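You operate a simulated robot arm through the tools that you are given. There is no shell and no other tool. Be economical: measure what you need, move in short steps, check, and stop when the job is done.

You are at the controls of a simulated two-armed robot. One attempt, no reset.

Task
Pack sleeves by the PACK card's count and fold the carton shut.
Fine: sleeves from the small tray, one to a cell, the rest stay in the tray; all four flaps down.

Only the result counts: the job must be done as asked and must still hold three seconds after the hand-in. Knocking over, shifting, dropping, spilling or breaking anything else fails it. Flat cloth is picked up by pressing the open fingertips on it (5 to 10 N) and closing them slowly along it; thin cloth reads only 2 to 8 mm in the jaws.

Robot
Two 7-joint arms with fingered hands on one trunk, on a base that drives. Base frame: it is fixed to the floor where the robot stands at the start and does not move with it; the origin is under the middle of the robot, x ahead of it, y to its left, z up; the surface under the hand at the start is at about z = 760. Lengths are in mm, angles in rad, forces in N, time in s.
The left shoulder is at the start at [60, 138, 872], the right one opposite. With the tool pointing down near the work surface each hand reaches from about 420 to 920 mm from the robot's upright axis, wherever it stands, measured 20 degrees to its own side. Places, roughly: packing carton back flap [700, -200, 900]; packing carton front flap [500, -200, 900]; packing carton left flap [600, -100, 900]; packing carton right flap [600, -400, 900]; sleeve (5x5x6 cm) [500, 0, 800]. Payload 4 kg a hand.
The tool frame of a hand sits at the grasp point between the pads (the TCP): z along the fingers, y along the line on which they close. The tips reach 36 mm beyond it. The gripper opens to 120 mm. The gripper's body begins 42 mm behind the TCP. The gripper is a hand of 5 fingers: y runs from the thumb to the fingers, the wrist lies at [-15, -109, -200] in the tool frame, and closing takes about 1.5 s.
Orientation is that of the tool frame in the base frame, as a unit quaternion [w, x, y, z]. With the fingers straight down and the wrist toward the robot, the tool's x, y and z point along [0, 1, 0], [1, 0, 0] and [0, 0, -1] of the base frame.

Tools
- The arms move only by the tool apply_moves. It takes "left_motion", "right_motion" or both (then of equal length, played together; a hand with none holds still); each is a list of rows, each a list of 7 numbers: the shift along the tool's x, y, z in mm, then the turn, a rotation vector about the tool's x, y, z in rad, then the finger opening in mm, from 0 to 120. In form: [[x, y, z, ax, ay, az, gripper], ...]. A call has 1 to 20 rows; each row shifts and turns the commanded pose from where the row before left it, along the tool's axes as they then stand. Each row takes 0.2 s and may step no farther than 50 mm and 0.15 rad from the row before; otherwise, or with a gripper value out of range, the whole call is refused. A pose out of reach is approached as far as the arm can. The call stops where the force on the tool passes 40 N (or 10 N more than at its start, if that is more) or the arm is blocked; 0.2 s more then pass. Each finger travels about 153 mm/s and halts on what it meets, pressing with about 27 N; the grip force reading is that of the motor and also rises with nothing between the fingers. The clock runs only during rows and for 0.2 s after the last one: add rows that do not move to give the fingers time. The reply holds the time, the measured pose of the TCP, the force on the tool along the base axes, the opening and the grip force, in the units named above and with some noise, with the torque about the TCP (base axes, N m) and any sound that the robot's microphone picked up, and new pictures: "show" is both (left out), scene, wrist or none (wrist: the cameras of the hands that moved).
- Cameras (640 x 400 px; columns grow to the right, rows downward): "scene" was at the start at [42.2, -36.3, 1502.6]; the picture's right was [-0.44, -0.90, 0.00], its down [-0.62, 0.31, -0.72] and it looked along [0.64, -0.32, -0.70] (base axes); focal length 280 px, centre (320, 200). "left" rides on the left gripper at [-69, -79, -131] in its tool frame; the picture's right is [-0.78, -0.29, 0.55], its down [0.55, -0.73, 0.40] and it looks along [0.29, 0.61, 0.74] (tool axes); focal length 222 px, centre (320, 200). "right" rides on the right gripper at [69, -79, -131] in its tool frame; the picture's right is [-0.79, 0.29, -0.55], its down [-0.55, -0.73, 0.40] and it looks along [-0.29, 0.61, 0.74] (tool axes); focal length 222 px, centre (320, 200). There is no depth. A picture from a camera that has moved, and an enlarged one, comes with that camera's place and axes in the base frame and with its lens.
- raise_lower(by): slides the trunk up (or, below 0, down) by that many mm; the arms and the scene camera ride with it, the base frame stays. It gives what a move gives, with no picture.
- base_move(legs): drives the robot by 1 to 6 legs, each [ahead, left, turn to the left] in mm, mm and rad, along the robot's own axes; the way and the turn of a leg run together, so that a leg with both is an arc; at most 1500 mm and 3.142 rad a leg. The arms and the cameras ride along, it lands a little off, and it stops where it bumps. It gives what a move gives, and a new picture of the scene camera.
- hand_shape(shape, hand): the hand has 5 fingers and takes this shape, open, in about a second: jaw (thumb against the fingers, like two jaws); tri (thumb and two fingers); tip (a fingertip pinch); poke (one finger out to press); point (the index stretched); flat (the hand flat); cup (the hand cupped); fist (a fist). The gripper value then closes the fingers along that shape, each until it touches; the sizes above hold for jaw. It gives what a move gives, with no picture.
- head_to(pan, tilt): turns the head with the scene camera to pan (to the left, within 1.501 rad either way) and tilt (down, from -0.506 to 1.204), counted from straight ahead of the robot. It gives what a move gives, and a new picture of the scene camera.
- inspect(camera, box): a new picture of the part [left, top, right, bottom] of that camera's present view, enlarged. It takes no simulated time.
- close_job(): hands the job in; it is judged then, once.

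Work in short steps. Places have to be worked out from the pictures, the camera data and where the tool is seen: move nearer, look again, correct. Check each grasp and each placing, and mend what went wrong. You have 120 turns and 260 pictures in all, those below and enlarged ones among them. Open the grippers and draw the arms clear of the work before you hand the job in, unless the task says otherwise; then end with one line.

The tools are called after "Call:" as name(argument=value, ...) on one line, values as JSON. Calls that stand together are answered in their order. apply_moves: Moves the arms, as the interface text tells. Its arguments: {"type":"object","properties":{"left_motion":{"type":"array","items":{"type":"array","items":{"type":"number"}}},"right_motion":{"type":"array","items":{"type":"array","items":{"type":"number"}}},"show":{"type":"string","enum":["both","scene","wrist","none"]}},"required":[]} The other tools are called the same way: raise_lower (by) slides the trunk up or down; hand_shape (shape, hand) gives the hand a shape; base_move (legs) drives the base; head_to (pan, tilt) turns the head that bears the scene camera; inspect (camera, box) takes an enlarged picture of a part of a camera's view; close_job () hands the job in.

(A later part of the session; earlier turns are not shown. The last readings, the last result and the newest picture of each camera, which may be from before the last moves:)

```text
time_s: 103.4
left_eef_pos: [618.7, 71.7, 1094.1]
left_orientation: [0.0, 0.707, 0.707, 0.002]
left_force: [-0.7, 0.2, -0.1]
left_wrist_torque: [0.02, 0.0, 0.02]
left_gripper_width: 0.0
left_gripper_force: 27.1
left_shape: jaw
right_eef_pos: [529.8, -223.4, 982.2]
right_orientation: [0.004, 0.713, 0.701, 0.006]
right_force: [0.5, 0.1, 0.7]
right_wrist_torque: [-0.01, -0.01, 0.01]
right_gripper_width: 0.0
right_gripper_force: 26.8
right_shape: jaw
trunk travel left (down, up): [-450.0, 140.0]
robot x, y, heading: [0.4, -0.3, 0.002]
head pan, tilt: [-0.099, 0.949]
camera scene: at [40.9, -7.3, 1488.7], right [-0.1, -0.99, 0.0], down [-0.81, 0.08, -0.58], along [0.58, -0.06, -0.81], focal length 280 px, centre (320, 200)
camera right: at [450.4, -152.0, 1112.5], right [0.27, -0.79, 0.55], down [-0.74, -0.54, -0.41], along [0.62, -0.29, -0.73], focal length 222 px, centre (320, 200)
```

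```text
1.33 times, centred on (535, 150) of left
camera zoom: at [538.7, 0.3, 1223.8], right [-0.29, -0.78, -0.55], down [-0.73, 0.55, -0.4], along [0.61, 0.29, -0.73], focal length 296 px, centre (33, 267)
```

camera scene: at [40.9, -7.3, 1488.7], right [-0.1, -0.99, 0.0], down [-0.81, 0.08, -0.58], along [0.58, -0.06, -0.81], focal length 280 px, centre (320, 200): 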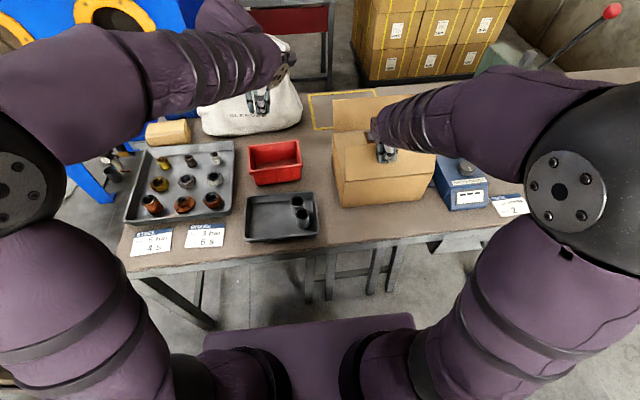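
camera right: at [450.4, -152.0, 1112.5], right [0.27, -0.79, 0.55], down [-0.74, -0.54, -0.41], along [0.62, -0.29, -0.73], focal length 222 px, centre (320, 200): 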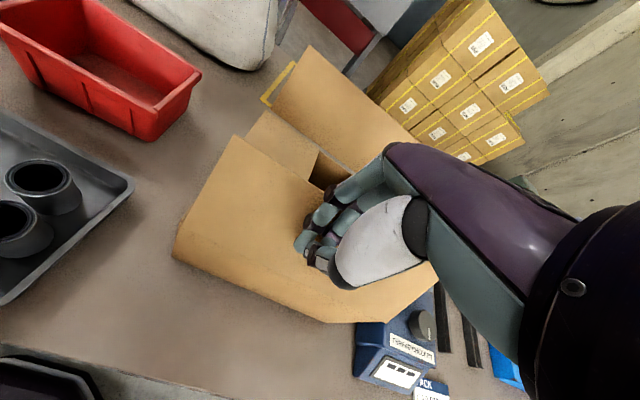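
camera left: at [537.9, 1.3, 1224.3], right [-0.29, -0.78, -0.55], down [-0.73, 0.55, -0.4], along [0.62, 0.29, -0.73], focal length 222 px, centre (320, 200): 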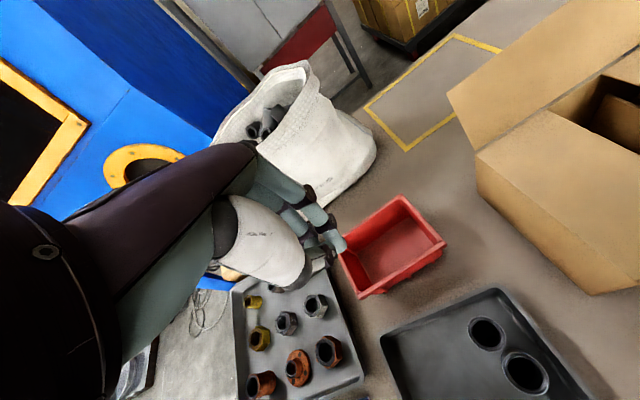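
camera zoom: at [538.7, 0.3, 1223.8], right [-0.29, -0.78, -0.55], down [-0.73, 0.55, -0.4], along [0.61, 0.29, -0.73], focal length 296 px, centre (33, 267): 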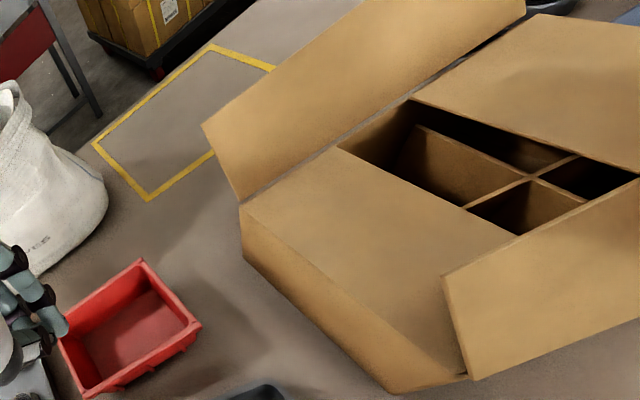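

The front flap follows; continue over and down.

Call:
apply_moves(right_motion=[[0, 18, 0, 0, 0, 0, 0], [0, 15, 5, 0, 0, 0, 0], [0, 12, 10, 0, 0, 0, 0], [0, 6, 15, 0, 0, 0, 0], [0, 2, 15, 0, 0, 0, 0], [0, 0, 4, 0, 0, 0, 0], [0, 0, 0, 0, 0, 0, 0]], show="wrist")

Call:
inspect(camera="left", box=[430, 0, 640, 300])

```text
time_s: 105.0
left_eef_pos: [619.3, 70.4, 1093.5]
left_orientation: [0.001, 0.707, 0.707, 0.003]
left_force: [0.5, -0.5, 1.1]
left_wrist_torque: [0.01, 0.0, 0.0]
left_gripper_width: 0.0
left_gripper_force: 27.4
left_shape: jaw
right_eef_pos: [584.1, -223.3, 934.8]
right_orientation: [0.004, 0.714, 0.701, 0.007]
right_force: [0.7, -0.2, 3.7]
right_wrist_torque: [-0.01, -0.08, 0.0]
right_gripper_width: 0.2
right_gripper_force: 26.8
right_shape: jaw
trunk travel left (down, up): [-450.0, 140.0]
robot x, y, heading: [1.6, -0.5, -0.002]
head pan, tilt: [-0.099, 0.949]
camera right: at [504.5, -151.9, 1065.2], right [0.27, -0.79, 0.55], down [-0.74, -0.54, -0.41], along [0.62, -0.29, -0.73], focal length 222 px, centre (320, 200)
```

right: 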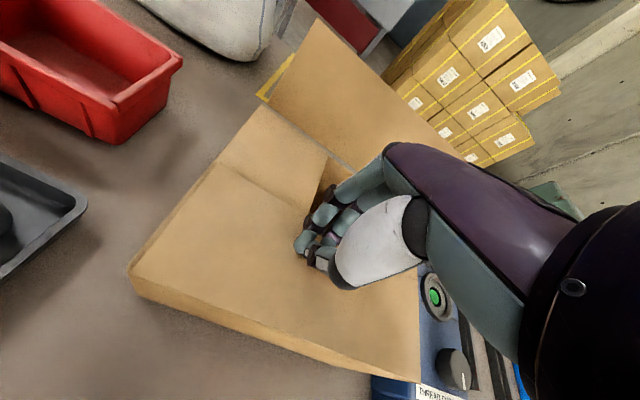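

```text
1.33 times, centred on (535, 150) of left
camera zoom: at [538.6, 0.4, 1223.9], right [-0.29, -0.78, -0.55], down [-0.73, 0.55, -0.4], along [0.61, 0.29, -0.73], focal length 296 px, centre (33, 267)
```

zoom: 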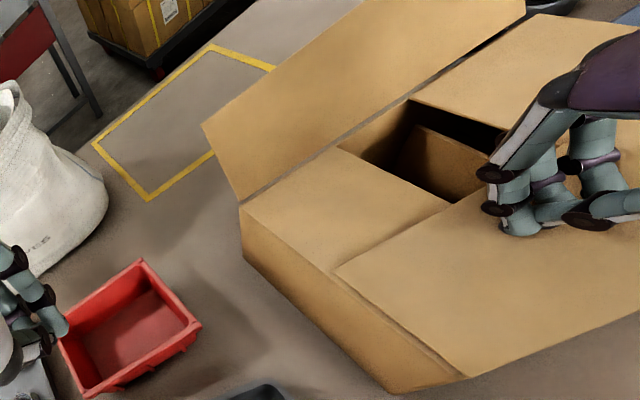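

Front flap is flat. Now the right hand goes up and over behind the back flap.

Call:
apply_moves(right_motion=[[0, 0, -25, 0, 0, 0, 0], [0, 0, -45, 0, 0, 0, 0], [0, 0, -45, 0, 0, 0, 0], [0, 0, -30, 0, 0, 0, 0], [0, 43, 0, 0, 0, 0, 0], [0, 43, 0, 0, 0, 0, 0], [0, 43, 0, 0, 0, 0, 0], [0, 43, 0, 0, 0, 0, 0], [0, 43, 0, 0, 0, 0, 0], [0, 43, 0, 0, 0, 0, 0], [0, 0, 40, 0, 0, 0, 0], [0, 0, 0, 0, 0, 0, 0]])

Call:
inspect(camera="left", box=[380, 0, 640, 300])

```text
time_s: 107.6
left_eef_pos: [618.2, 70.6, 1094.0]
left_orientation: [0.0, 0.707, 0.707, 0.001]
left_force: [-0.3, -0.7, 1.0]
left_wrist_torque: [0.02, 0.02, 0.03]
left_gripper_width: 0.0
left_gripper_force: 26.9
left_shape: jaw
right_eef_pos: [700.0, -224.5, 1042.7]
right_orientation: [0.005, 0.713, 0.701, 0.006]
right_force: [-0.6, -0.1, -0.1]
right_wrist_torque: [0.02, 0.01, 0.01]
right_gripper_width: 0.0
right_gripper_force: 26.8
right_shape: jaw
right hand out of reach, approached as far as the arm can: row 7, 8, 9, 10
trunk travel left (down, up): [-450.0, 140.0]
robot x, y, heading: [-2.3, 1.8, 0.0]
head pan, tilt: [-0.099, 0.949]
camera scene: at [40.6, -7.7, 1488.8], right [-0.1, -0.99, 0.0], down [-0.81, 0.08, -0.58], along [0.58, -0.06, -0.81], focal length 280 px, centre (320, 200)
camera right: at [620.6, -152.6, 1173.8], right [0.27, -0.79, 0.55], down [-0.74, -0.54, -0.41], along [0.62, -0.29, -0.73], focal length 222 px, centre (320, 200)
```

scene: 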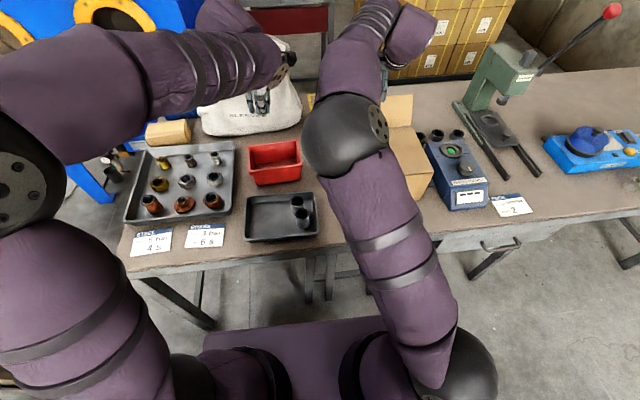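
right: 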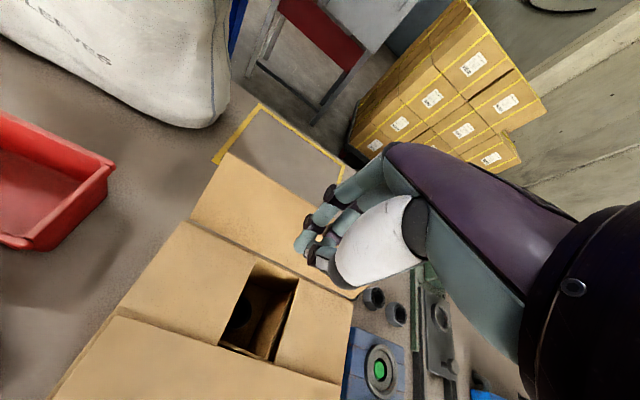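

```text
1.33 times, centred on (510, 150) of left
camera zoom: at [538.4, -0.3, 1224.0], right [-0.29, -0.78, -0.55], down [-0.73, 0.55, -0.4], along [0.62, 0.29, -0.73], focal length 296 px, centre (67, 267)
```

zoom: 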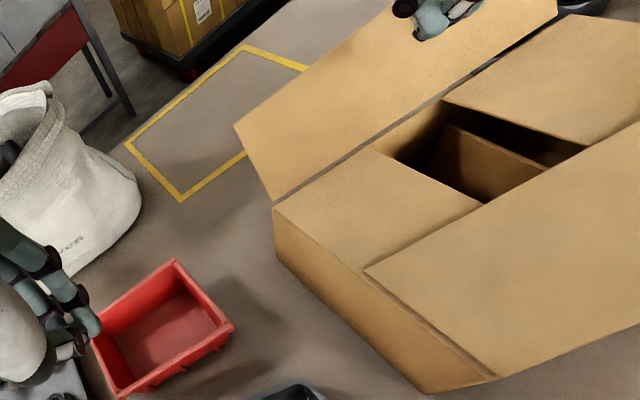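

At this height the arm can't reach behind the flap. Raising the trunk brings the shoulder level with the work and extends the reach.

Call:
raise_lower(by=140)

Call:
apply_moves(right_motion=[[0, 30, 25, 0, 0, 0, 0], [0, 35, 25, 0, 0, 0, 0], [0, 35, 25, 0, 0, 0, 0], [0, 35, 25, 0, 0, 0, 0], [0, 0, 0, 0, 0, 0, 0]])

```text
time_s: 109.3
left_eef_pos: [618.3, 69.2, 1233.3]
left_orientation: [0.0, 0.707, 0.707, 0.002]
left_force: [0.3, -0.4, -0.1]
left_wrist_torque: [0.0, -0.02, -0.01]
left_gripper_width: 0.1
left_gripper_force: 27.1
left_shape: jaw
right_eef_pos: [700.0, -223.2, 1183.8]
right_orientation: [0.004, 0.713, 0.701, 0.006]
right_force: [-0.7, -0.3, 0.0]
right_wrist_torque: [0.02, -0.04, 0.0]
right_gripper_width: 0.0
right_gripper_force: 26.9
right_shape: jaw
trunk travel left (down, up): [-590.0, 0.0]
robot x, y, heading: [1.1, -1.7, 0.004]
head pan, tilt: [-0.099, 0.949]
```

```text
time_s: 110.5
left_eef_pos: [618.0, 69.5, 1233.7]
left_orientation: [0.001, 0.707, 0.707, 0.003]
left_force: [-0.7, -0.9, 0.8]
left_wrist_torque: [0.01, -0.01, -0.01]
left_gripper_width: 0.0
left_gripper_force: 27.4
left_shape: jaw
right_eef_pos: [717.4, -192.4, 1179.0]
right_orientation: [0.005, 0.714, 0.7, 0.006]
right_force: [-0.1, -0.7, -0.1]
right_wrist_torque: [0.03, -0.02, -0.03]
right_gripper_width: 0.1
right_gripper_force: 27.3
right_shape: jaw
right hand out of reach, approached as far as the arm can: row 1, 2, 3, 4
trunk travel left (down, up): [-590.0, 0.0]
robot x, y, heading: [-1.9, -2.0, -0.001]
head pan, tilt: [-0.099, 0.949]
camera scene: at [40.1, -9.0, 1628.8], right [-0.1, -0.99, 0.0], down [-0.81, 0.08, -0.58], along [0.58, -0.06, -0.81], focal length 280 px, centre (320, 200)
camera right: at [637.5, -121.2, 1309.0], right [0.27, -0.79, 0.55], down [-0.74, -0.54, -0.41], along [0.62, -0.29, -0.73], focal length 222 px, centre (320, 200)
```

scene: 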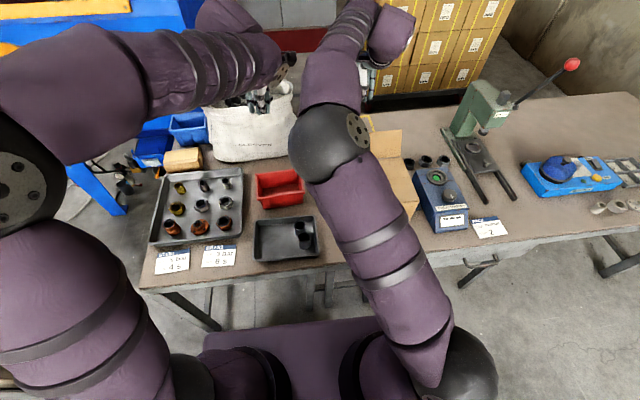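
right: 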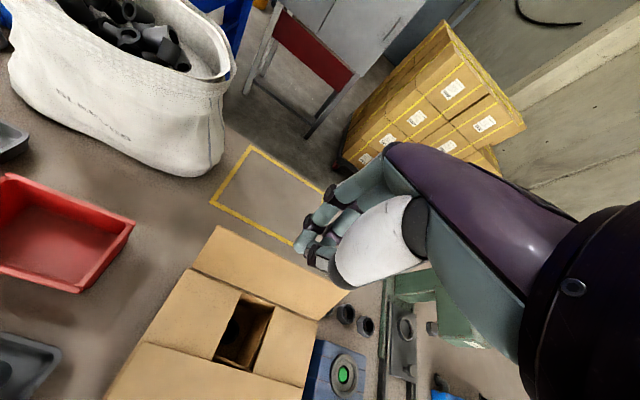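

I first back off and descend to a level where the reach is longest, then go forward.

Call:
apply_moves(right_motion=[[0, -45, 0, 0, 0, 0, 0], [0, -45, 0, 0, 0, 0, 0], [0, -45, 0, 0, 0, 0, 0], [0, 0, 0, 0, 0, 0, 0]], show="none")

```text
time_s: 111.5
left_eef_pos: [620.9, 70.7, 1234.0]
left_orientation: [-0.001, 0.707, 0.708, 0.002]
left_force: [-0.2, -0.2, -0.3]
left_wrist_torque: [0.0, 0.01, 0.0]
left_gripper_width: 0.0
left_gripper_force: 27.1
left_shape: jaw
right_eef_pos: [584.0, -190.0, 1177.1]
right_orientation: [0.004, 0.713, 0.701, 0.006]
right_force: [0.2, 0.3, -0.1]
right_wrist_torque: [-0.01, 0.03, -0.01]
right_gripper_width: 0.0
right_gripper_force: 27.8
right_shape: jaw
trunk travel left (down, up): [-590.0, 0.0]
robot x, y, heading: [-1.0, 1.6, -0.007]
head pan, tilt: [-0.099, 0.949]
```

The command follows the reached pose. Descend to ~1035, then forward.

Call:
apply_moves(right_motion=[[-20, 0, 40, 0, 0, 0, 0], [-20, 0, 40, 0, 0, 0, 0], [0, 20, 40, 0, 0, 0, 0], [0, 40, 22, 0, 0, 0, 0], [0, 40, 0, 0, 0, 0, 0], [0, 40, 0, 0, 0, 0, 0], [0, 40, 0, 0, 0, 0, 0], [0, 40, 0, 0, 0, 0, 0], [0, 30, 0, 0, 0, 0, 0], [0, 0, 0, 0, 0, 0, 0]])

```text
time_s: 113.7
left_eef_pos: [618.5, 70.3, 1233.4]
left_orientation: [0.0, 0.707, 0.707, 0.003]
left_force: [0.0, -0.1, -1.1]
left_wrist_torque: [0.03, -0.01, -0.01]
left_gripper_width: 0.0
left_gripper_force: 27.2
left_shape: jaw
right_eef_pos: [696.7, -191.0, 1050.4]
right_orientation: [0.003, 0.714, 0.701, 0.006]
right_force: [-0.5, -0.5, -0.2]
right_wrist_torque: [0.0, 0.02, 0.01]
right_gripper_width: 0.0
right_gripper_force: 26.7
right_shape: jaw
right hand out of reach, approached as far as the arm can: row 5, 6, 7, 8, 9
trunk travel left (down, up): [-590.0, 0.0]
robot x, y, heading: [1.0, -1.8, 0.001]
head pan, tilt: [-0.099, 0.949]
camera scene: at [40.8, -7.6, 1628.7], right [-0.1, -0.99, 0.0], down [-0.81, 0.08, -0.58], along [0.58, -0.06, -0.81], focal length 280 px, centre (320, 200)
camera right: at [616.2, -119.4, 1180.0], right [0.27, -0.79, 0.55], down [-0.74, -0.54, -0.41], along [0.62, -0.29, -0.73], focal length 222 px, centre (320, 200)
```

scene: 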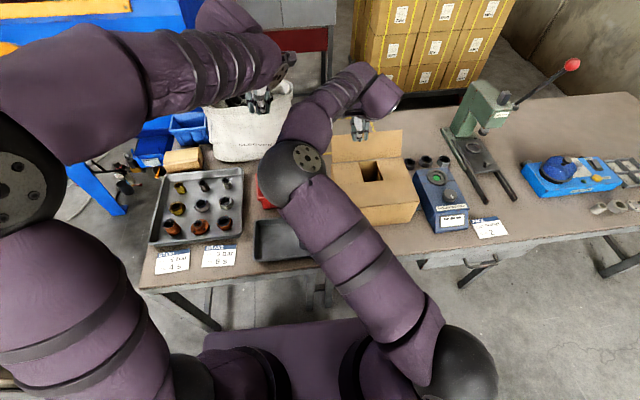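
right: 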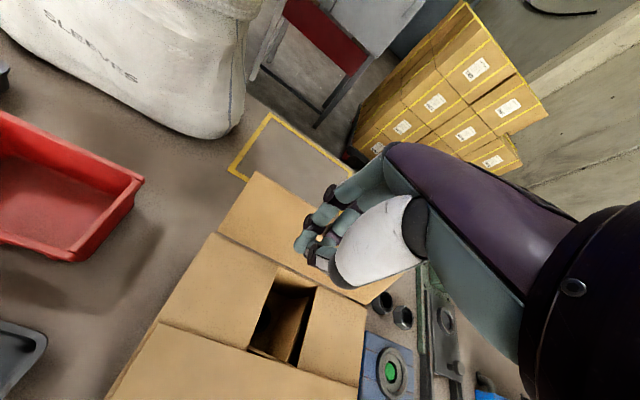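

The downward posture can't reach behind the flap. I'll use a flat hand tilted forward 45° so the fingers reach over the flap with the wrist far behind. First back off, shape flat, tilt.

Call:
hand_shape(hand="right", shape="flat")

Call:
apply_moves(right_motion=[[0, -40, -30, 0, 0, 0, 120], [0, -40, -20, 0, 0, 0, 120], [0, 0, 0, -0.131, 0, 0, 120], [0, 0, 0, -0.131, 0, 0, 120], [0, 0, 0, -0.131, 0, 0, 120], [0, 0, 0, -0.131, 0, 0, 120], [0, 0, 0, -0.131, 0, 0, 120], [0, 0, 0, -0.131, 0, 0, 120], [0, 0, 0, 0, 0, 0, 120]])

Call:
inspect(camera="left", box=[380, 0, 640, 300])

```text
time_s: 114.6
left_eef_pos: [619.4, 70.8, 1233.7]
left_orientation: [0.0, 0.707, 0.708, 0.003]
left_force: [-0.9, -0.6, -0.1]
left_wrist_torque: [0.01, -0.01, 0.04]
left_gripper_width: 0.0
left_gripper_force: 26.8
left_shape: jaw
right_eef_pos: [695.3, -190.3, 1050.5]
right_orientation: [0.004, 0.713, 0.701, 0.006]
right_force: [0.2, 0.3, -0.2]
right_wrist_torque: [-0.01, 0.05, 0.0]
right_gripper_width: 114.4
right_gripper_force: 0.0
right_shape: flat
trunk travel left (down, up): [-590.0, 0.0]
robot x, y, heading: [1.2, -6.6, 0.001]
head pan, tilt: [-0.099, 0.949]
```

```text
time_s: 116.6
left_eef_pos: [618.2, 70.8, 1233.0]
left_orientation: [0.001, 0.707, 0.707, 0.003]
left_force: [0.1, 0.2, 0.0]
left_wrist_torque: [0.01, 0.0, -0.05]
left_gripper_width: 0.1
left_gripper_force: 27.0
left_shape: jaw
right_eef_pos: [613.7, -190.3, 1097.9]
right_orientation: [0.277, 0.657, 0.646, 0.275]
right_force: [-0.4, 0.5, 0.3]
right_wrist_torque: [0.02, -0.01, -0.02]
right_gripper_width: 114.2
right_gripper_force: 0.0
right_shape: flat
trunk travel left (down, up): [-590.0, 0.0]
robot x, y, heading: [-0.9, 1.0, -0.004]
head pan, tilt: [-0.099, 0.949]
camera scene: at [40.8, -7.3, 1628.7], right [-0.1, -0.99, 0.0], down [-0.81, 0.08, -0.58], along [0.58, -0.06, -0.81], focal length 280 px, centre (320, 200)
camera right: at [466.3, -116.8, 1132.8], right [-0.2, -0.78, 0.59], down [-0.23, -0.54, -0.81], along [0.95, -0.3, -0.07], focal length 222 px, centre (320, 200)
```

scene: 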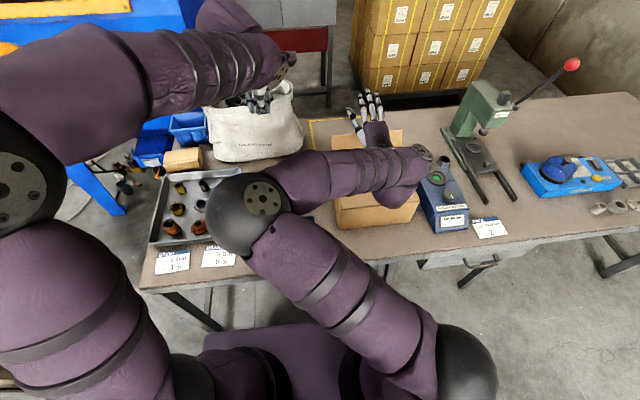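
right: 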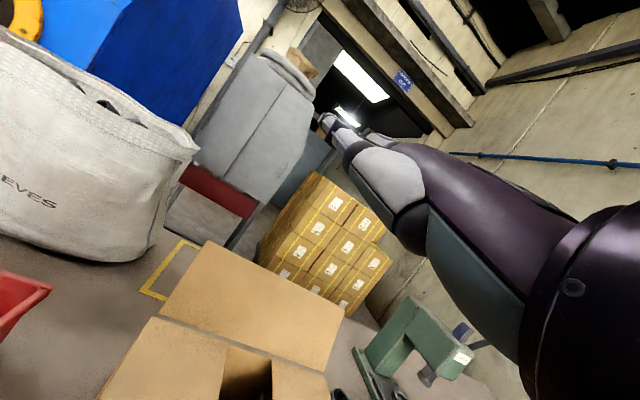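

```text
1.33 times, centred on (510, 150) of left
camera zoom: at [538.7, 0.2, 1363.8], right [-0.29, -0.78, -0.55], down [-0.73, 0.55, -0.4], along [0.61, 0.29, -0.73], focal length 296 px, centre (67, 267)
```

zoom: 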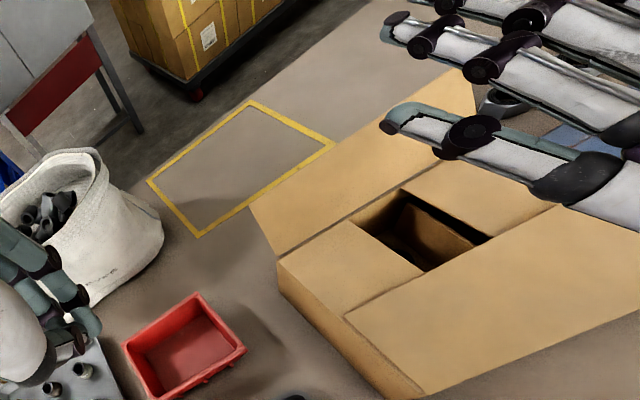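

In "flat" the fingers stick out level. Better: jaw shape, open, tilted ~25°, straddling the flap's top edge (fingers behind, thumb in front). I set that and move forward high.

Call:
hand_shape(hand="right", shape="jaw")

Call:
apply_moves(right_motion=[[-17, 0, 0, 0.12, 0, 0, 120], [-17, 0, 0, 0.12, 0, 0, 120], [0, 0, 0, 0.11, 0, 0, 120], [0, 32, 15, 0, 0, 0, 120], [0, 32, 15, 0, 0, 0, 120], [0, 32, 15, 0, 0, 0, 120], [0, 32, 15, 0, 0, 0, 120], [0, 0, 0, 0, 0, 0, 120]])

Call:
inspect(camera="left", box=[380, 0, 640, 300])

```text
time_s: 117.5
left_eef_pos: [618.9, 71.8, 1234.4]
left_orientation: [0.0, 0.707, 0.707, 0.002]
left_force: [0.2, 0.1, 0.1]
left_wrist_torque: [-0.01, 0.0, -0.01]
left_gripper_width: 0.0
left_gripper_force: 27.0
left_shape: jaw
right_eef_pos: [613.3, -188.9, 1098.7]
right_orientation: [0.277, 0.656, 0.646, 0.274]
right_force: [-0.7, -0.5, 0.2]
right_wrist_torque: [0.0, 0.02, 0.01]
right_gripper_width: 119.6
right_gripper_force: 0.1
right_shape: jaw
trunk travel left (down, up): [-590.0, 0.0]
robot x, y, heading: [2.0, 0.6, -0.002]
head pan, tilt: [-0.099, 0.949]
```

```text
time_s: 119.3
left_eef_pos: [618.3, 70.4, 1233.5]
left_orientation: [0.0, 0.707, 0.707, 0.003]
left_force: [-0.2, -0.8, 0.2]
left_wrist_torque: [-0.02, 0.0, -0.05]
left_gripper_width: 0.0
left_gripper_force: 27.4
left_shape: jaw
right_eef_pos: [747.0, -216.1, 1103.2]
right_orientation: [0.157, 0.695, 0.683, 0.158]
right_force: [-0.5, 0.3, 0.2]
right_wrist_torque: [0.02, 0.02, 0.03]
right_gripper_width: 120.0
right_gripper_force: 0.0
right_shape: jaw
right hand out of reach, approached as far as the arm can: row 7
trunk travel left (down, up): [-590.0, 0.0]
robot x, y, heading: [-0.0, -2.7, -0.001]
head pan, tilt: [-0.099, 0.949]
camera scene: at [40.8, -8.1, 1628.7], right [-0.1, -0.99, 0.0], down [-0.81, 0.08, -0.58], along [0.58, -0.06, -0.81], focal length 280 px, centre (320, 200)
camera right: at [619.8, -143.7, 1186.6], right [0.01, -0.79, 0.62], down [-0.5, -0.54, -0.68], along [0.87, -0.3, -0.4], focal length 222 px, centre (320, 200)
```

scene: 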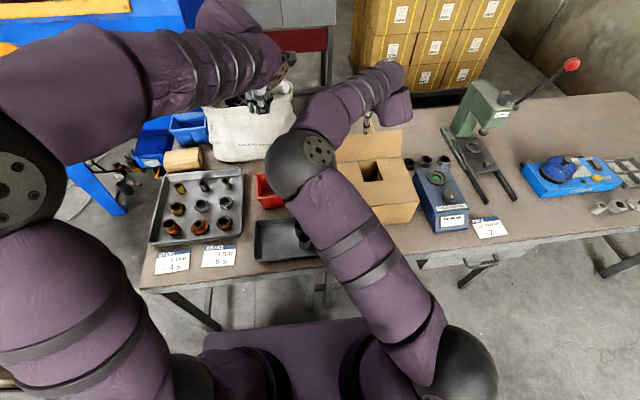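
right: 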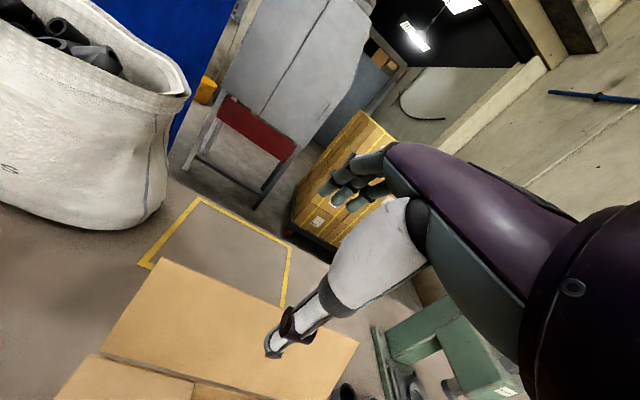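

```text
1.33 times, centred on (510, 150) of left
camera zoom: at [538.7, -0.4, 1363.8], right [-0.29, -0.78, -0.55], down [-0.73, 0.55, -0.4], along [0.61, 0.29, -0.73], focal length 296 px, centre (67, 267)
```

zoom: 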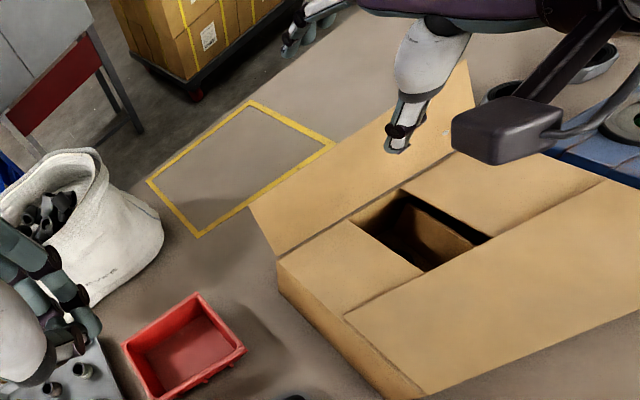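

The hand can straddle the flap here: fingertips ≈817, thumb ≈709, flap edge ≈766. I go straight down ~138 mm.

Call:
apply_moves(right_motion=[[0, -15, 31, 0, 0, 0, 120], [0, -15, 31, 0, 0, 0, 120], [0, -15, 31, 0, 0, 0, 120], [0, -15, 31, 0, 0, 0, 120], [0, 0, 0, 0, 0, 0, 120]])

Call:
inspect(camera="left", box=[380, 0, 640, 300])

```text
time_s: 120.5
left_eef_pos: [618.5, 70.6, 1233.4]
left_orientation: [0.0, 0.708, 0.707, 0.004]
left_force: [0.2, 0.2, -0.5]
left_wrist_torque: [-0.01, 0.01, 0.03]
left_gripper_width: 0.0
left_gripper_force: 27.0
left_shape: jaw
right_eef_pos: [719.0, -185.4, 981.4]
right_orientation: [0.159, 0.696, 0.682, 0.157]
right_force: [0.0, 0.1, -0.2]
right_wrist_torque: [0.0, 0.0, 0.01]
right_gripper_width: 119.8
right_gripper_force: 0.0
right_shape: jaw
right hand out of reach, approached as far as the arm can: row 1, 2, 3, 4
trunk travel left (down, up): [-590.0, 0.0]
robot x, y, heading: [1.5, -1.1, -0.001]
head pan, tilt: [-0.099, 0.949]
camera scene: at [41.2, -7.4, 1628.7], right [-0.1, -0.99, 0.0], down [-0.81, 0.08, -0.58], along [0.58, -0.06, -0.81], focal length 280 px, centre (320, 200)
camera right: at [592.1, -112.9, 1064.9], right [0.01, -0.79, 0.62], down [-0.5, -0.54, -0.68], along [0.87, -0.3, -0.4], focal length 222 px, centre (320, 200)
```

scene: 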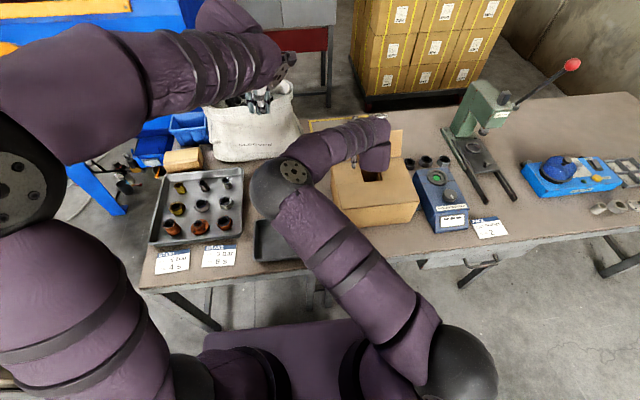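
right: 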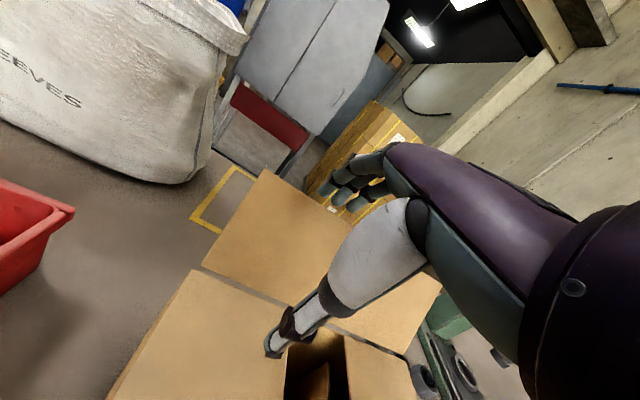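

```text
1.33 times, centred on (510, 150) of left
camera zoom: at [539.0, 0.2, 1363.7], right [-0.29, -0.78, -0.55], down [-0.73, 0.55, -0.4], along [0.61, 0.29, -0.73], focal length 296 px, centre (67, 267)
```

zoom: 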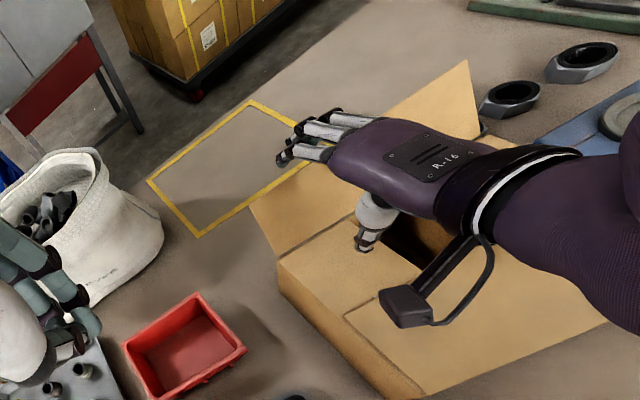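

Fingers reach past the flap's top edge. A bit lower to hook behind it.

Call:
apply_moves(right_motion=[[0, -6, 13, 0, 0, 0, 120], [0, -6, 13, 0, 0, 0, 120], [0, 0, 0, 0, 0, 0, 120]], show="wrist")

Call:
inspect(camera="left", box=[400, 30, 600, 230])

Call:
inspect(camera="scene", box=[320, 100, 440, 230])

```text
time_s: 121.3
left_eef_pos: [619.2, 69.5, 1233.3]
left_orientation: [0.001, 0.706, 0.708, 0.003]
left_force: [0.1, -0.1, -0.3]
left_wrist_torque: [0.03, 0.02, 0.01]
left_gripper_width: 0.0
left_gripper_force: 26.8
left_shape: jaw
right_eef_pos: [710.7, -177.0, 959.9]
right_orientation: [0.159, 0.696, 0.682, 0.157]
right_force: [1.6, -0.4, 1.9]
right_wrist_torque: [-0.03, -0.08, 0.02]
right_gripper_width: 119.9
right_gripper_force: 0.1
right_shape: jaw
right hand out of reach, approached as far as the arm can: row 1, 2
trunk travel left (down, up): [-590.0, 0.0]
robot x, y, heading: [-2.3, -2.6, 0.001]
head pan, tilt: [-0.099, 0.949]
camera right: at [583.9, -104.3, 1043.7], right [0.01, -0.79, 0.62], down [-0.5, -0.54, -0.68], along [0.87, -0.3, -0.4], focal length 222 px, centre (320, 200)
```

right: 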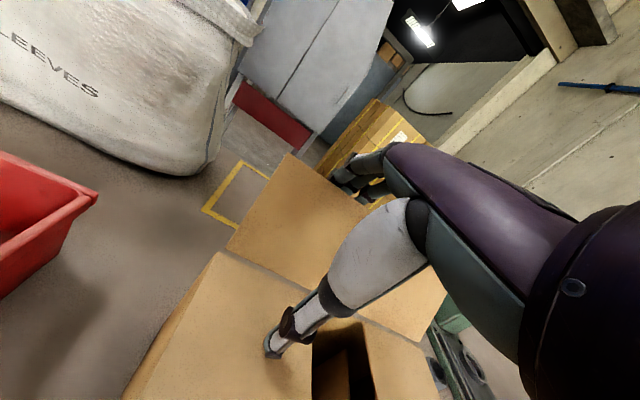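

```text
2.00 times, centred on (500, 130) of left
camera zoom: at [538.8, 0.3, 1363.8], right [-0.29, -0.78, -0.55], down [-0.73, 0.55, -0.4], along [0.61, 0.29, -0.73], focal length 444 px, centre (-40, 340)
```

zoom: 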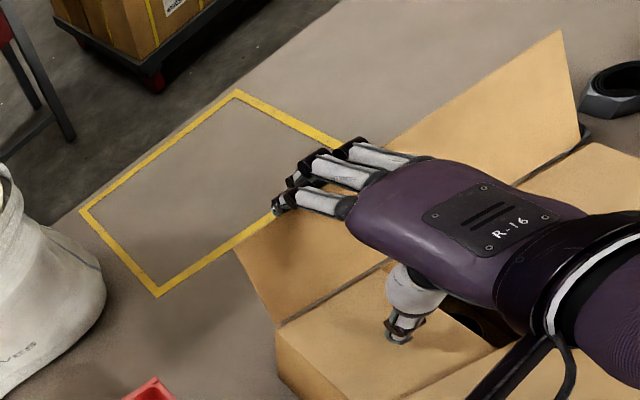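

```text
3.08 times, centred on (380, 165) of scene
camera zoom: at [41.0, -7.3, 1628.7], right [-0.1, -0.99, 0.0], down [-0.81, 0.08, -0.58], along [0.58, -0.06, -0.81], focal length 861 px, centre (135, 308)
```

zoom: 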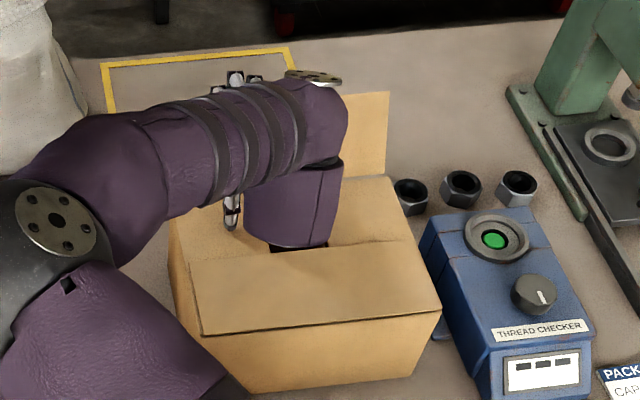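

The fingers hook over the flap's edge. Pull toward the robot.

Call:
apply_moves(right_motion=[[0, -13.5, -6.5, 0, 0, 0, 120], [0, -13.5, -6.5, 0, 0, 0, 120], [0, -13.5, -6.5, 0, 0, 0, 120], [0, -13.5, -6.5, 0, 0, 0, 120], [0, 0, 0, 0, 0, 0, 120]], show="wrist")

Call:
inspect(camera="left", box=[400, 30, 600, 230])

```text
time_s: 122.5
left_eef_pos: [619.3, 70.4, 1232.4]
left_orientation: [0.0, 0.707, 0.707, 0.003]
left_force: [0.9, 0.4, 0.5]
left_wrist_torque: [-0.04, 0.03, 0.0]
left_gripper_width: 0.0
left_gripper_force: 26.8
left_shape: jaw
right_eef_pos: [649.4, -175.7, 959.1]
right_orientation: [0.159, 0.695, 0.683, 0.156]
right_force: [0.1, -0.2, 0.3]
right_wrist_torque: [-0.02, 0.04, 0.01]
right_gripper_width: 119.7
right_gripper_force: 0.1
right_shape: jaw
trunk travel left (down, up): [-590.0, 0.0]
robot x, y, heading: [2.8, -3.9, -0.003]
head pan, tilt: [-0.099, 0.949]
camera right: at [523.0, -103.5, 1042.9], right [0.01, -0.79, 0.62], down [-0.5, -0.54, -0.68], along [0.87, -0.3, -0.4], focal length 222 px, centre (320, 200)
```

right: 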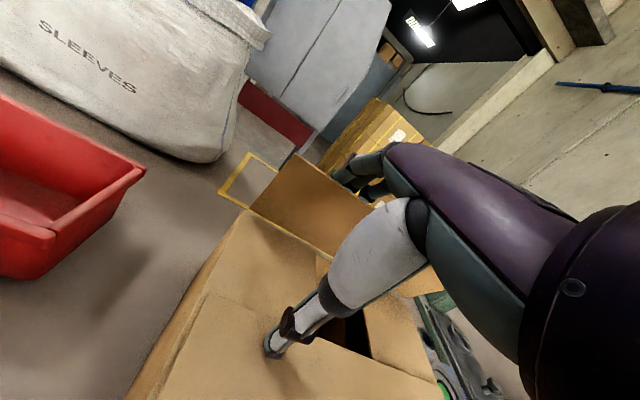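

```text
2.00 times, centred on (500, 130) of left
camera zoom: at [538.8, 0.3, 1363.6], right [-0.29, -0.78, -0.55], down [-0.73, 0.55, -0.4], along [0.61, 0.29, -0.73], focal length 444 px, centre (-40, 340)
```

zoom: 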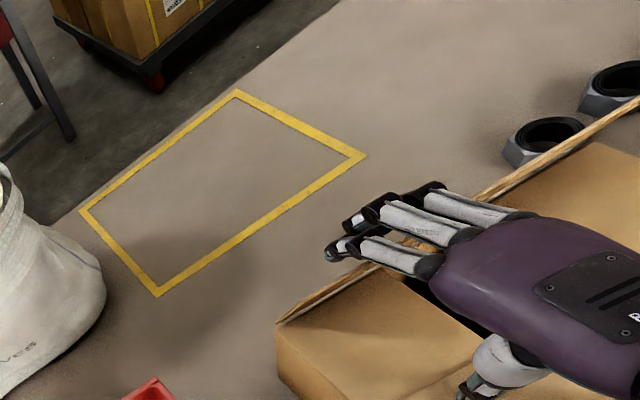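

The flap is about vertical. Pull a little further past vertical, then I'll come off upward.

Call:
apply_moves(right_motion=[[0, -13.5, -6.5, 0, 0, 0, 120], [0, -13.5, -6.5, 0, 0, 0, 120], [0, -13.5, -6.5, 0, 0, 0, 120], [0, 0, 0, 0, 0, 0, 120]], show="wrist")

Call:
inspect(camera="left", box=[440, 30, 640, 230])

```text
time_s: 123.5
left_eef_pos: [619.6, 69.1, 1233.3]
left_orientation: [-0.001, 0.707, 0.707, 0.003]
left_force: [1.0, 0.2, -0.2]
left_wrist_torque: [0.0, 0.0, 0.02]
left_gripper_width: 0.2
left_gripper_force: 26.6
left_shape: jaw
right_eef_pos: [605.9, -175.5, 960.2]
right_orientation: [0.157, 0.696, 0.683, 0.157]
right_force: [0.7, 0.4, -0.5]
right_wrist_torque: [0.02, -0.01, 0.0]
right_gripper_width: 119.9
right_gripper_force: 0.1
right_shape: jaw
trunk travel left (down, up): [-590.0, 0.0]
robot x, y, heading: [2.8, 2.3, -0.002]
head pan, tilt: [-0.099, 0.949]
camera right: at [479.0, -102.9, 1043.2], right [0.01, -0.79, 0.62], down [-0.5, -0.54, -0.68], along [0.87, -0.3, -0.4], focal length 222 px, centre (320, 200)
```

right: 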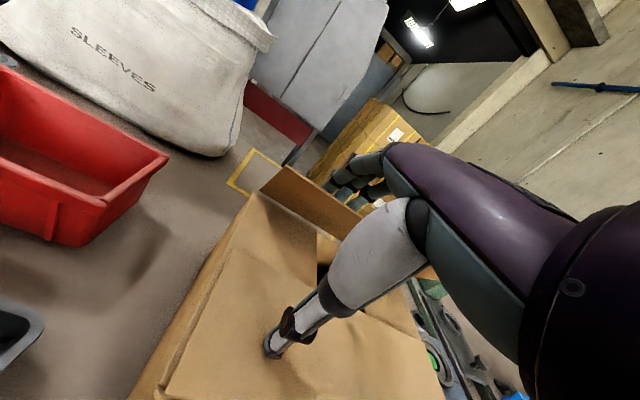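

```text
2.00 times, centred on (540, 130) of left
camera zoom: at [539.0, 0.3, 1363.7], right [-0.29, -0.78, -0.55], down [-0.73, 0.55, -0.4], along [0.61, 0.29, -0.73], focal length 444 px, centre (-120, 340)
```

zoom: 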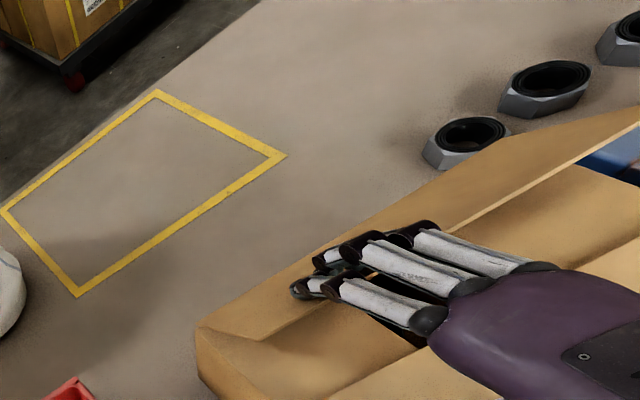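

The flap is folded past 45°. I lift straight off, untilt, close the fingers and come over it to press it flat.

Call:
apply_moves(right_motion=[[0, 13, -27, 0, 0, 0, 120], [0, 13, -27, 0, 0, 0, 120], [0, 13, -27, 0, 0, 0, 120], [0, 8, -16, 0, 0, 0, 120], [0, 0, 0, 0.15, 0, 0, 60], [0, 0, 0, 0.15, 0, 0, 0], [0, 0, 0, 0.14, 0, 0, 0], [-25, 30, 0, 0, 0, 0, 0], [-20, 35, 0, 0, 0, 0, 0], [0, 0, 0, 0, 0, 0, 0]])

Call:
inspect(camera="left", box=[400, 0, 640, 240])

```text
time_s: 125.7
left_eef_pos: [619.7, 71.3, 1233.6]
left_orientation: [0.0, 0.707, 0.707, 0.003]
left_force: [0.5, 0.0, 0.4]
left_wrist_torque: [-0.01, -0.05, -0.05]
left_gripper_width: 0.0
left_gripper_force: 27.5
left_shape: jaw
right_eef_pos: [670.5, -220.9, 1069.6]
right_orientation: [0.004, 0.714, 0.701, 0.006]
right_force: [-0.5, 0.6, 0.7]
right_wrist_torque: [-0.02, 0.01, -0.03]
right_gripper_width: 0.1
right_gripper_force: 27.3
right_shape: jaw
trunk travel left (down, up): [-590.0, 0.0]
robot x, y, heading: [-1.0, -0.6, 0.001]
head pan, tilt: [-0.099, 0.949]
camera scene: at [40.2, -7.1, 1628.8], right [-0.1, -0.99, 0.0], down [-0.81, 0.08, -0.58], along [0.58, -0.06, -0.81], focal length 280 px, centre (320, 200)
camera right: at [590.6, -150.6, 1199.3], right [0.27, -0.79, 0.55], down [-0.74, -0.54, -0.41], along [0.62, -0.29, -0.73], focal length 222 px, centre (320, 200)
```

scene: 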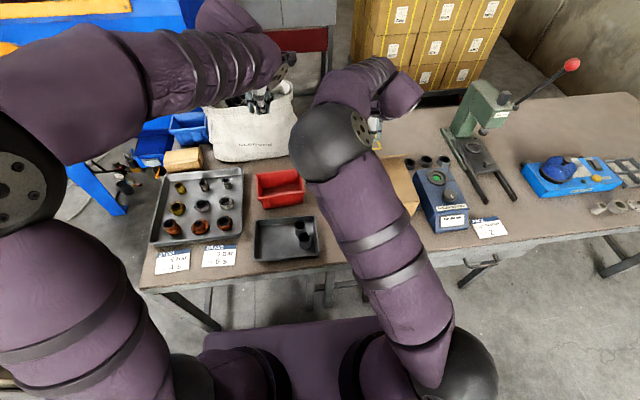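
right: 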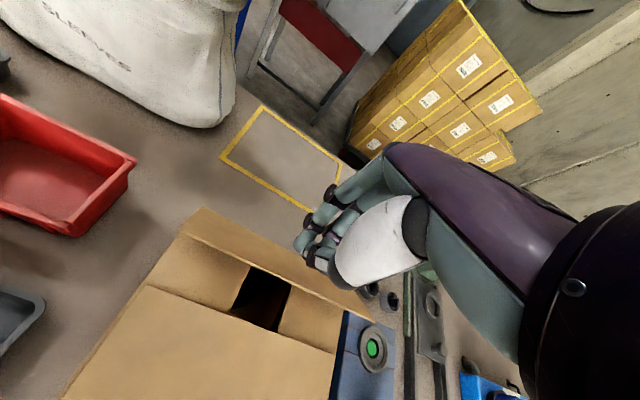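

```text
1.67 times, centred on (520, 120) of left
camera zoom: at [538.2, 0.5, 1364.0], right [-0.29, -0.78, -0.55], down [-0.73, 0.55, -0.4], along [0.61, 0.29, -0.73], focal length 370 px, centre (-13, 333)
```

zoom: 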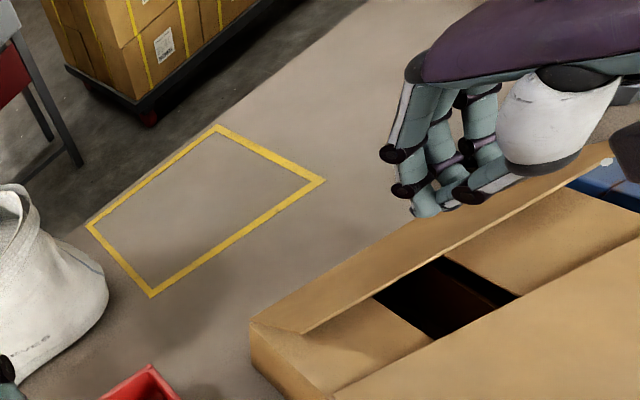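

The flap leans over the opening; I press it down from above.

Call:
apply_moves(right_motion=[[0, 0, 30, 0, 0, 0, 0], [0, 0, 25, 0, 0, 0, 0], [0, 0, 20, 0, 0, 0, 0], [0, 0, 15, 0, 0, 0, 0], [0, -3, 15, 0, 0, 0, 0], [0, -4, 15, 0, 0, 0, 0], [0, -4, 12, 0, 0, 0, 0], [0, 0, 0, 0, 0, 0, 0]], show="wrist")

Call:
inspect(camera="left", box=[400, 0, 640, 240])

```text
time_s: 127.5
left_eef_pos: [620.3, 70.2, 1234.1]
left_orientation: [0.0, 0.707, 0.707, 0.001]
left_force: [-1.2, -0.4, 0.8]
left_wrist_torque: [0.0, -0.02, 0.0]
left_gripper_width: 0.0
left_gripper_force: 26.9
left_shape: jaw
right_eef_pos: [656.7, -204.9, 978.9]
right_orientation: [0.003, 0.713, 0.701, 0.006]
right_force: [0.1, -0.4, 0.6]
right_wrist_torque: [-0.01, -0.03, 0.01]
right_gripper_width: 0.2
right_gripper_force: 27.0
right_shape: jaw
right hand out of reach, approached as far as the arm can: row 1, 2, 3, 4, 6
trunk travel left (down, up): [-590.0, 0.0]
robot x, y, heading: [-1.1, -0.4, 0.002]
head pan, tilt: [-0.099, 0.949]
camera right: at [576.9, -133.7, 1109.5], right [0.27, -0.79, 0.55], down [-0.74, -0.54, -0.41], along [0.62, -0.29, -0.73], focal length 222 px, centre (320, 200)
```

right: 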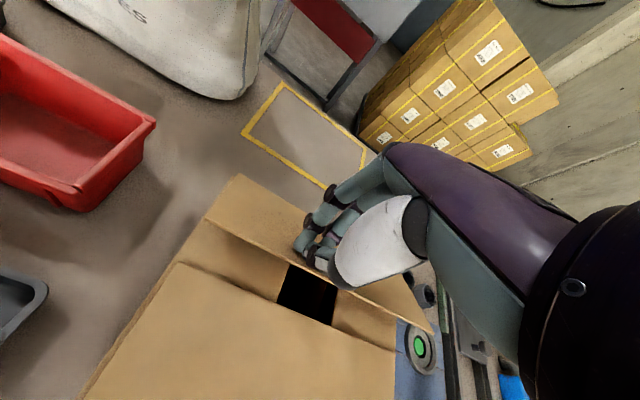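

```text
1.67 times, centred on (520, 120) of left
camera zoom: at [538.7, 0.4, 1363.8], right [-0.29, -0.78, -0.55], down [-0.73, 0.55, -0.4], along [0.61, 0.29, -0.73], focal length 370 px, centre (-13, 333)
```

zoom: 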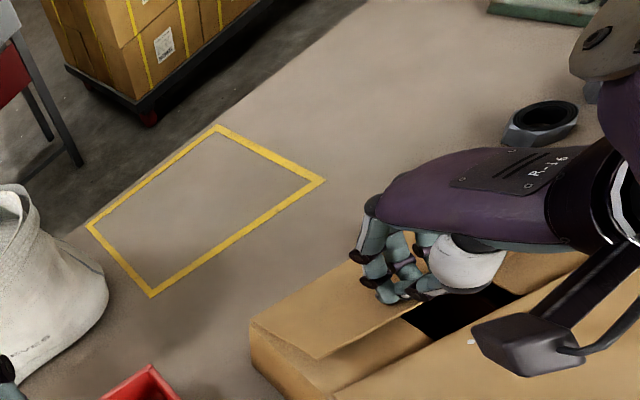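

Continuing down onto the flap.

Call:
apply_moves(right_motion=[[0, -2, 15, 0, 0, 0, 0], [0, -2, 15, 0, 0, 0, 0], [0, -2, 10, 0, 0, 0, 0], [0, 0, 5, 0, 0, 0, 0], [0, 0, 4, 0, 0, 0, 0], [0, 0, 0, 0, 0, 0, 0]], show="wrist")

Call:
inspect(camera="left", box=[400, 0, 640, 240])

```text
time_s: 128.9
left_eef_pos: [619.0, 70.1, 1233.0]
left_orientation: [0.0, 0.707, 0.707, 0.002]
left_force: [0.4, -0.1, -0.3]
left_wrist_torque: [-0.04, -0.01, 0.02]
left_gripper_width: 0.0
left_gripper_force: 27.2
left_shape: jaw
right_eef_pos: [648.0, -200.6, 949.8]
right_orientation: [0.004, 0.713, 0.701, 0.005]
right_force: [0.1, -0.3, -1.0]
right_wrist_torque: [0.02, 0.04, -0.01]
right_gripper_width: 0.0
right_gripper_force: 27.2
right_shape: jaw
right hand out of reach, approached as far as the arm can: row 2, 3, 4
trunk travel left (down, up): [-590.0, 0.0]
robot x, y, heading: [-1.6, 0.5, 0.002]
head pan, tilt: [-0.099, 0.949]
camera right: at [568.4, -128.9, 1079.9], right [0.27, -0.79, 0.55], down [-0.74, -0.54, -0.41], along [0.62, -0.3, -0.73], focal length 222 px, centre (320, 200)
```

right: 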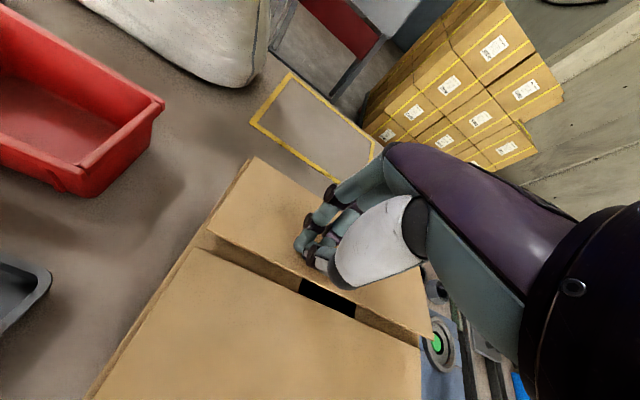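

```text
1.67 times, centred on (520, 120) of left
camera zoom: at [538.8, 0.3, 1363.7], right [-0.29, -0.78, -0.55], down [-0.73, 0.55, -0.4], along [0.61, 0.29, -0.73], focal length 370 px, centre (-13, 333)
```

zoom: 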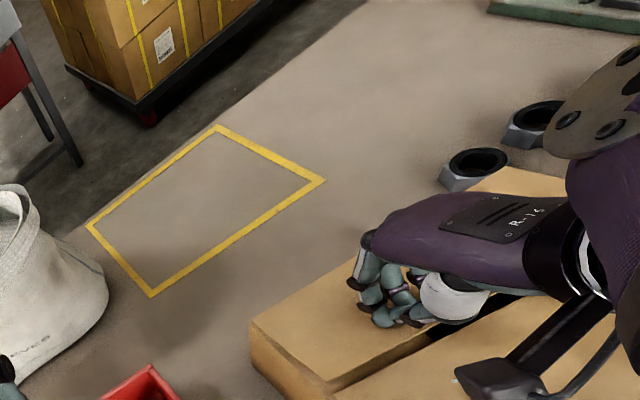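

Nearly flat. About 20 mm more.

Call:
apply_moves(right_motion=[[0, -5, 8, 0, 0, 0, 0], [0, -2, 6, 0, 0, 0, 0], [0, -2, 4, 0, 0, 0, 0], [0, 0, 3, 0, 0, 0, 0], [0, 0, 2, 0, 0, 0, 0], [0, 0, 0, 0, 0, 0, 0]], show="wrist")

```text
time_s: 130.3
left_eef_pos: [619.1, 69.2, 1233.8]
left_orientation: [0.0, 0.707, 0.707, 0.002]
left_force: [0.3, 0.0, 0.4]
left_wrist_torque: [0.01, 0.06, -0.03]
left_gripper_width: 0.2
left_gripper_force: 26.7
left_shape: jaw
right_eef_pos: [639.5, -199.8, 937.6]
right_orientation: [0.004, 0.714, 0.701, 0.004]
right_force: [0.9, -0.3, 3.2]
right_wrist_torque: [-0.04, -0.03, 0.03]
right_gripper_width: 0.2
right_gripper_force: 26.9
right_shape: jaw
right hand out of reach, approached as far as the arm can: row 2, 5
trunk travel left (down, up): [-590.0, 0.0]
robot x, y, heading: [2.5, 0.4, -0.0]
head pan, tilt: [-0.099, 0.949]
camera right: at [560.6, -127.8, 1065.9], right [0.27, -0.79, 0.55], down [-0.74, -0.54, -0.41], along [0.62, -0.3, -0.73], focal length 222 px, centre (320, 200)
```

right: 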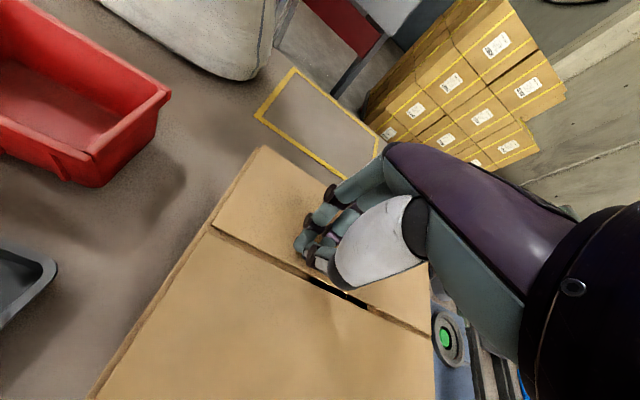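

Flush, light contact. Press a few mm more to seat all flaps, with small steps.

Call:
apply_moves(right_motion=[[0, -3, 3, 0, 0, 0, 0], [0, -1, 3, 0, 0, 0, 0], [0, 0, 2, 0, 0, 0, 0], [0, 0, 0, 0, 0, 0, 0]], show="none")

Call:
inspect(camera="left", box=[400, 0, 640, 240])

```text
time_s: 131.3
left_eef_pos: [618.2, 72.3, 1233.8]
left_orientation: [0.001, 0.708, 0.706, 0.002]
left_force: [-0.3, 0.3, 0.1]
left_wrist_torque: [0.01, 0.01, -0.01]
left_gripper_width: 0.1
left_gripper_force: 27.3
left_shape: jaw
right_eef_pos: [636.5, -197.9, 931.3]
right_orientation: [0.008, 0.713, 0.701, 0.007]
right_force: [12.0, -0.4, 34.0]
right_wrist_torque: [0.08, -0.61, -0.05]
right_gripper_width: 0.0
right_gripper_force: 26.8
right_shape: jaw
trunk travel left (down, up): [-590.0, 0.0]
robot x, y, heading: [-2.2, 2.6, -0.003]
head pan, tilt: [-0.099, 0.949]
```

```text
1.67 times, centred on (520, 120) of left
camera zoom: at [537.5, 1.1, 1364.7], right [-0.29, -0.78, -0.55], down [-0.73, 0.55, -0.4], along [0.62, 0.29, -0.73], focal length 370 px, centre (-13, 333)
```

zoom: 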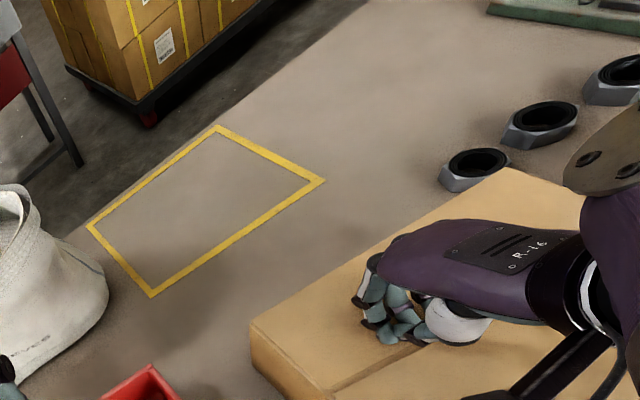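

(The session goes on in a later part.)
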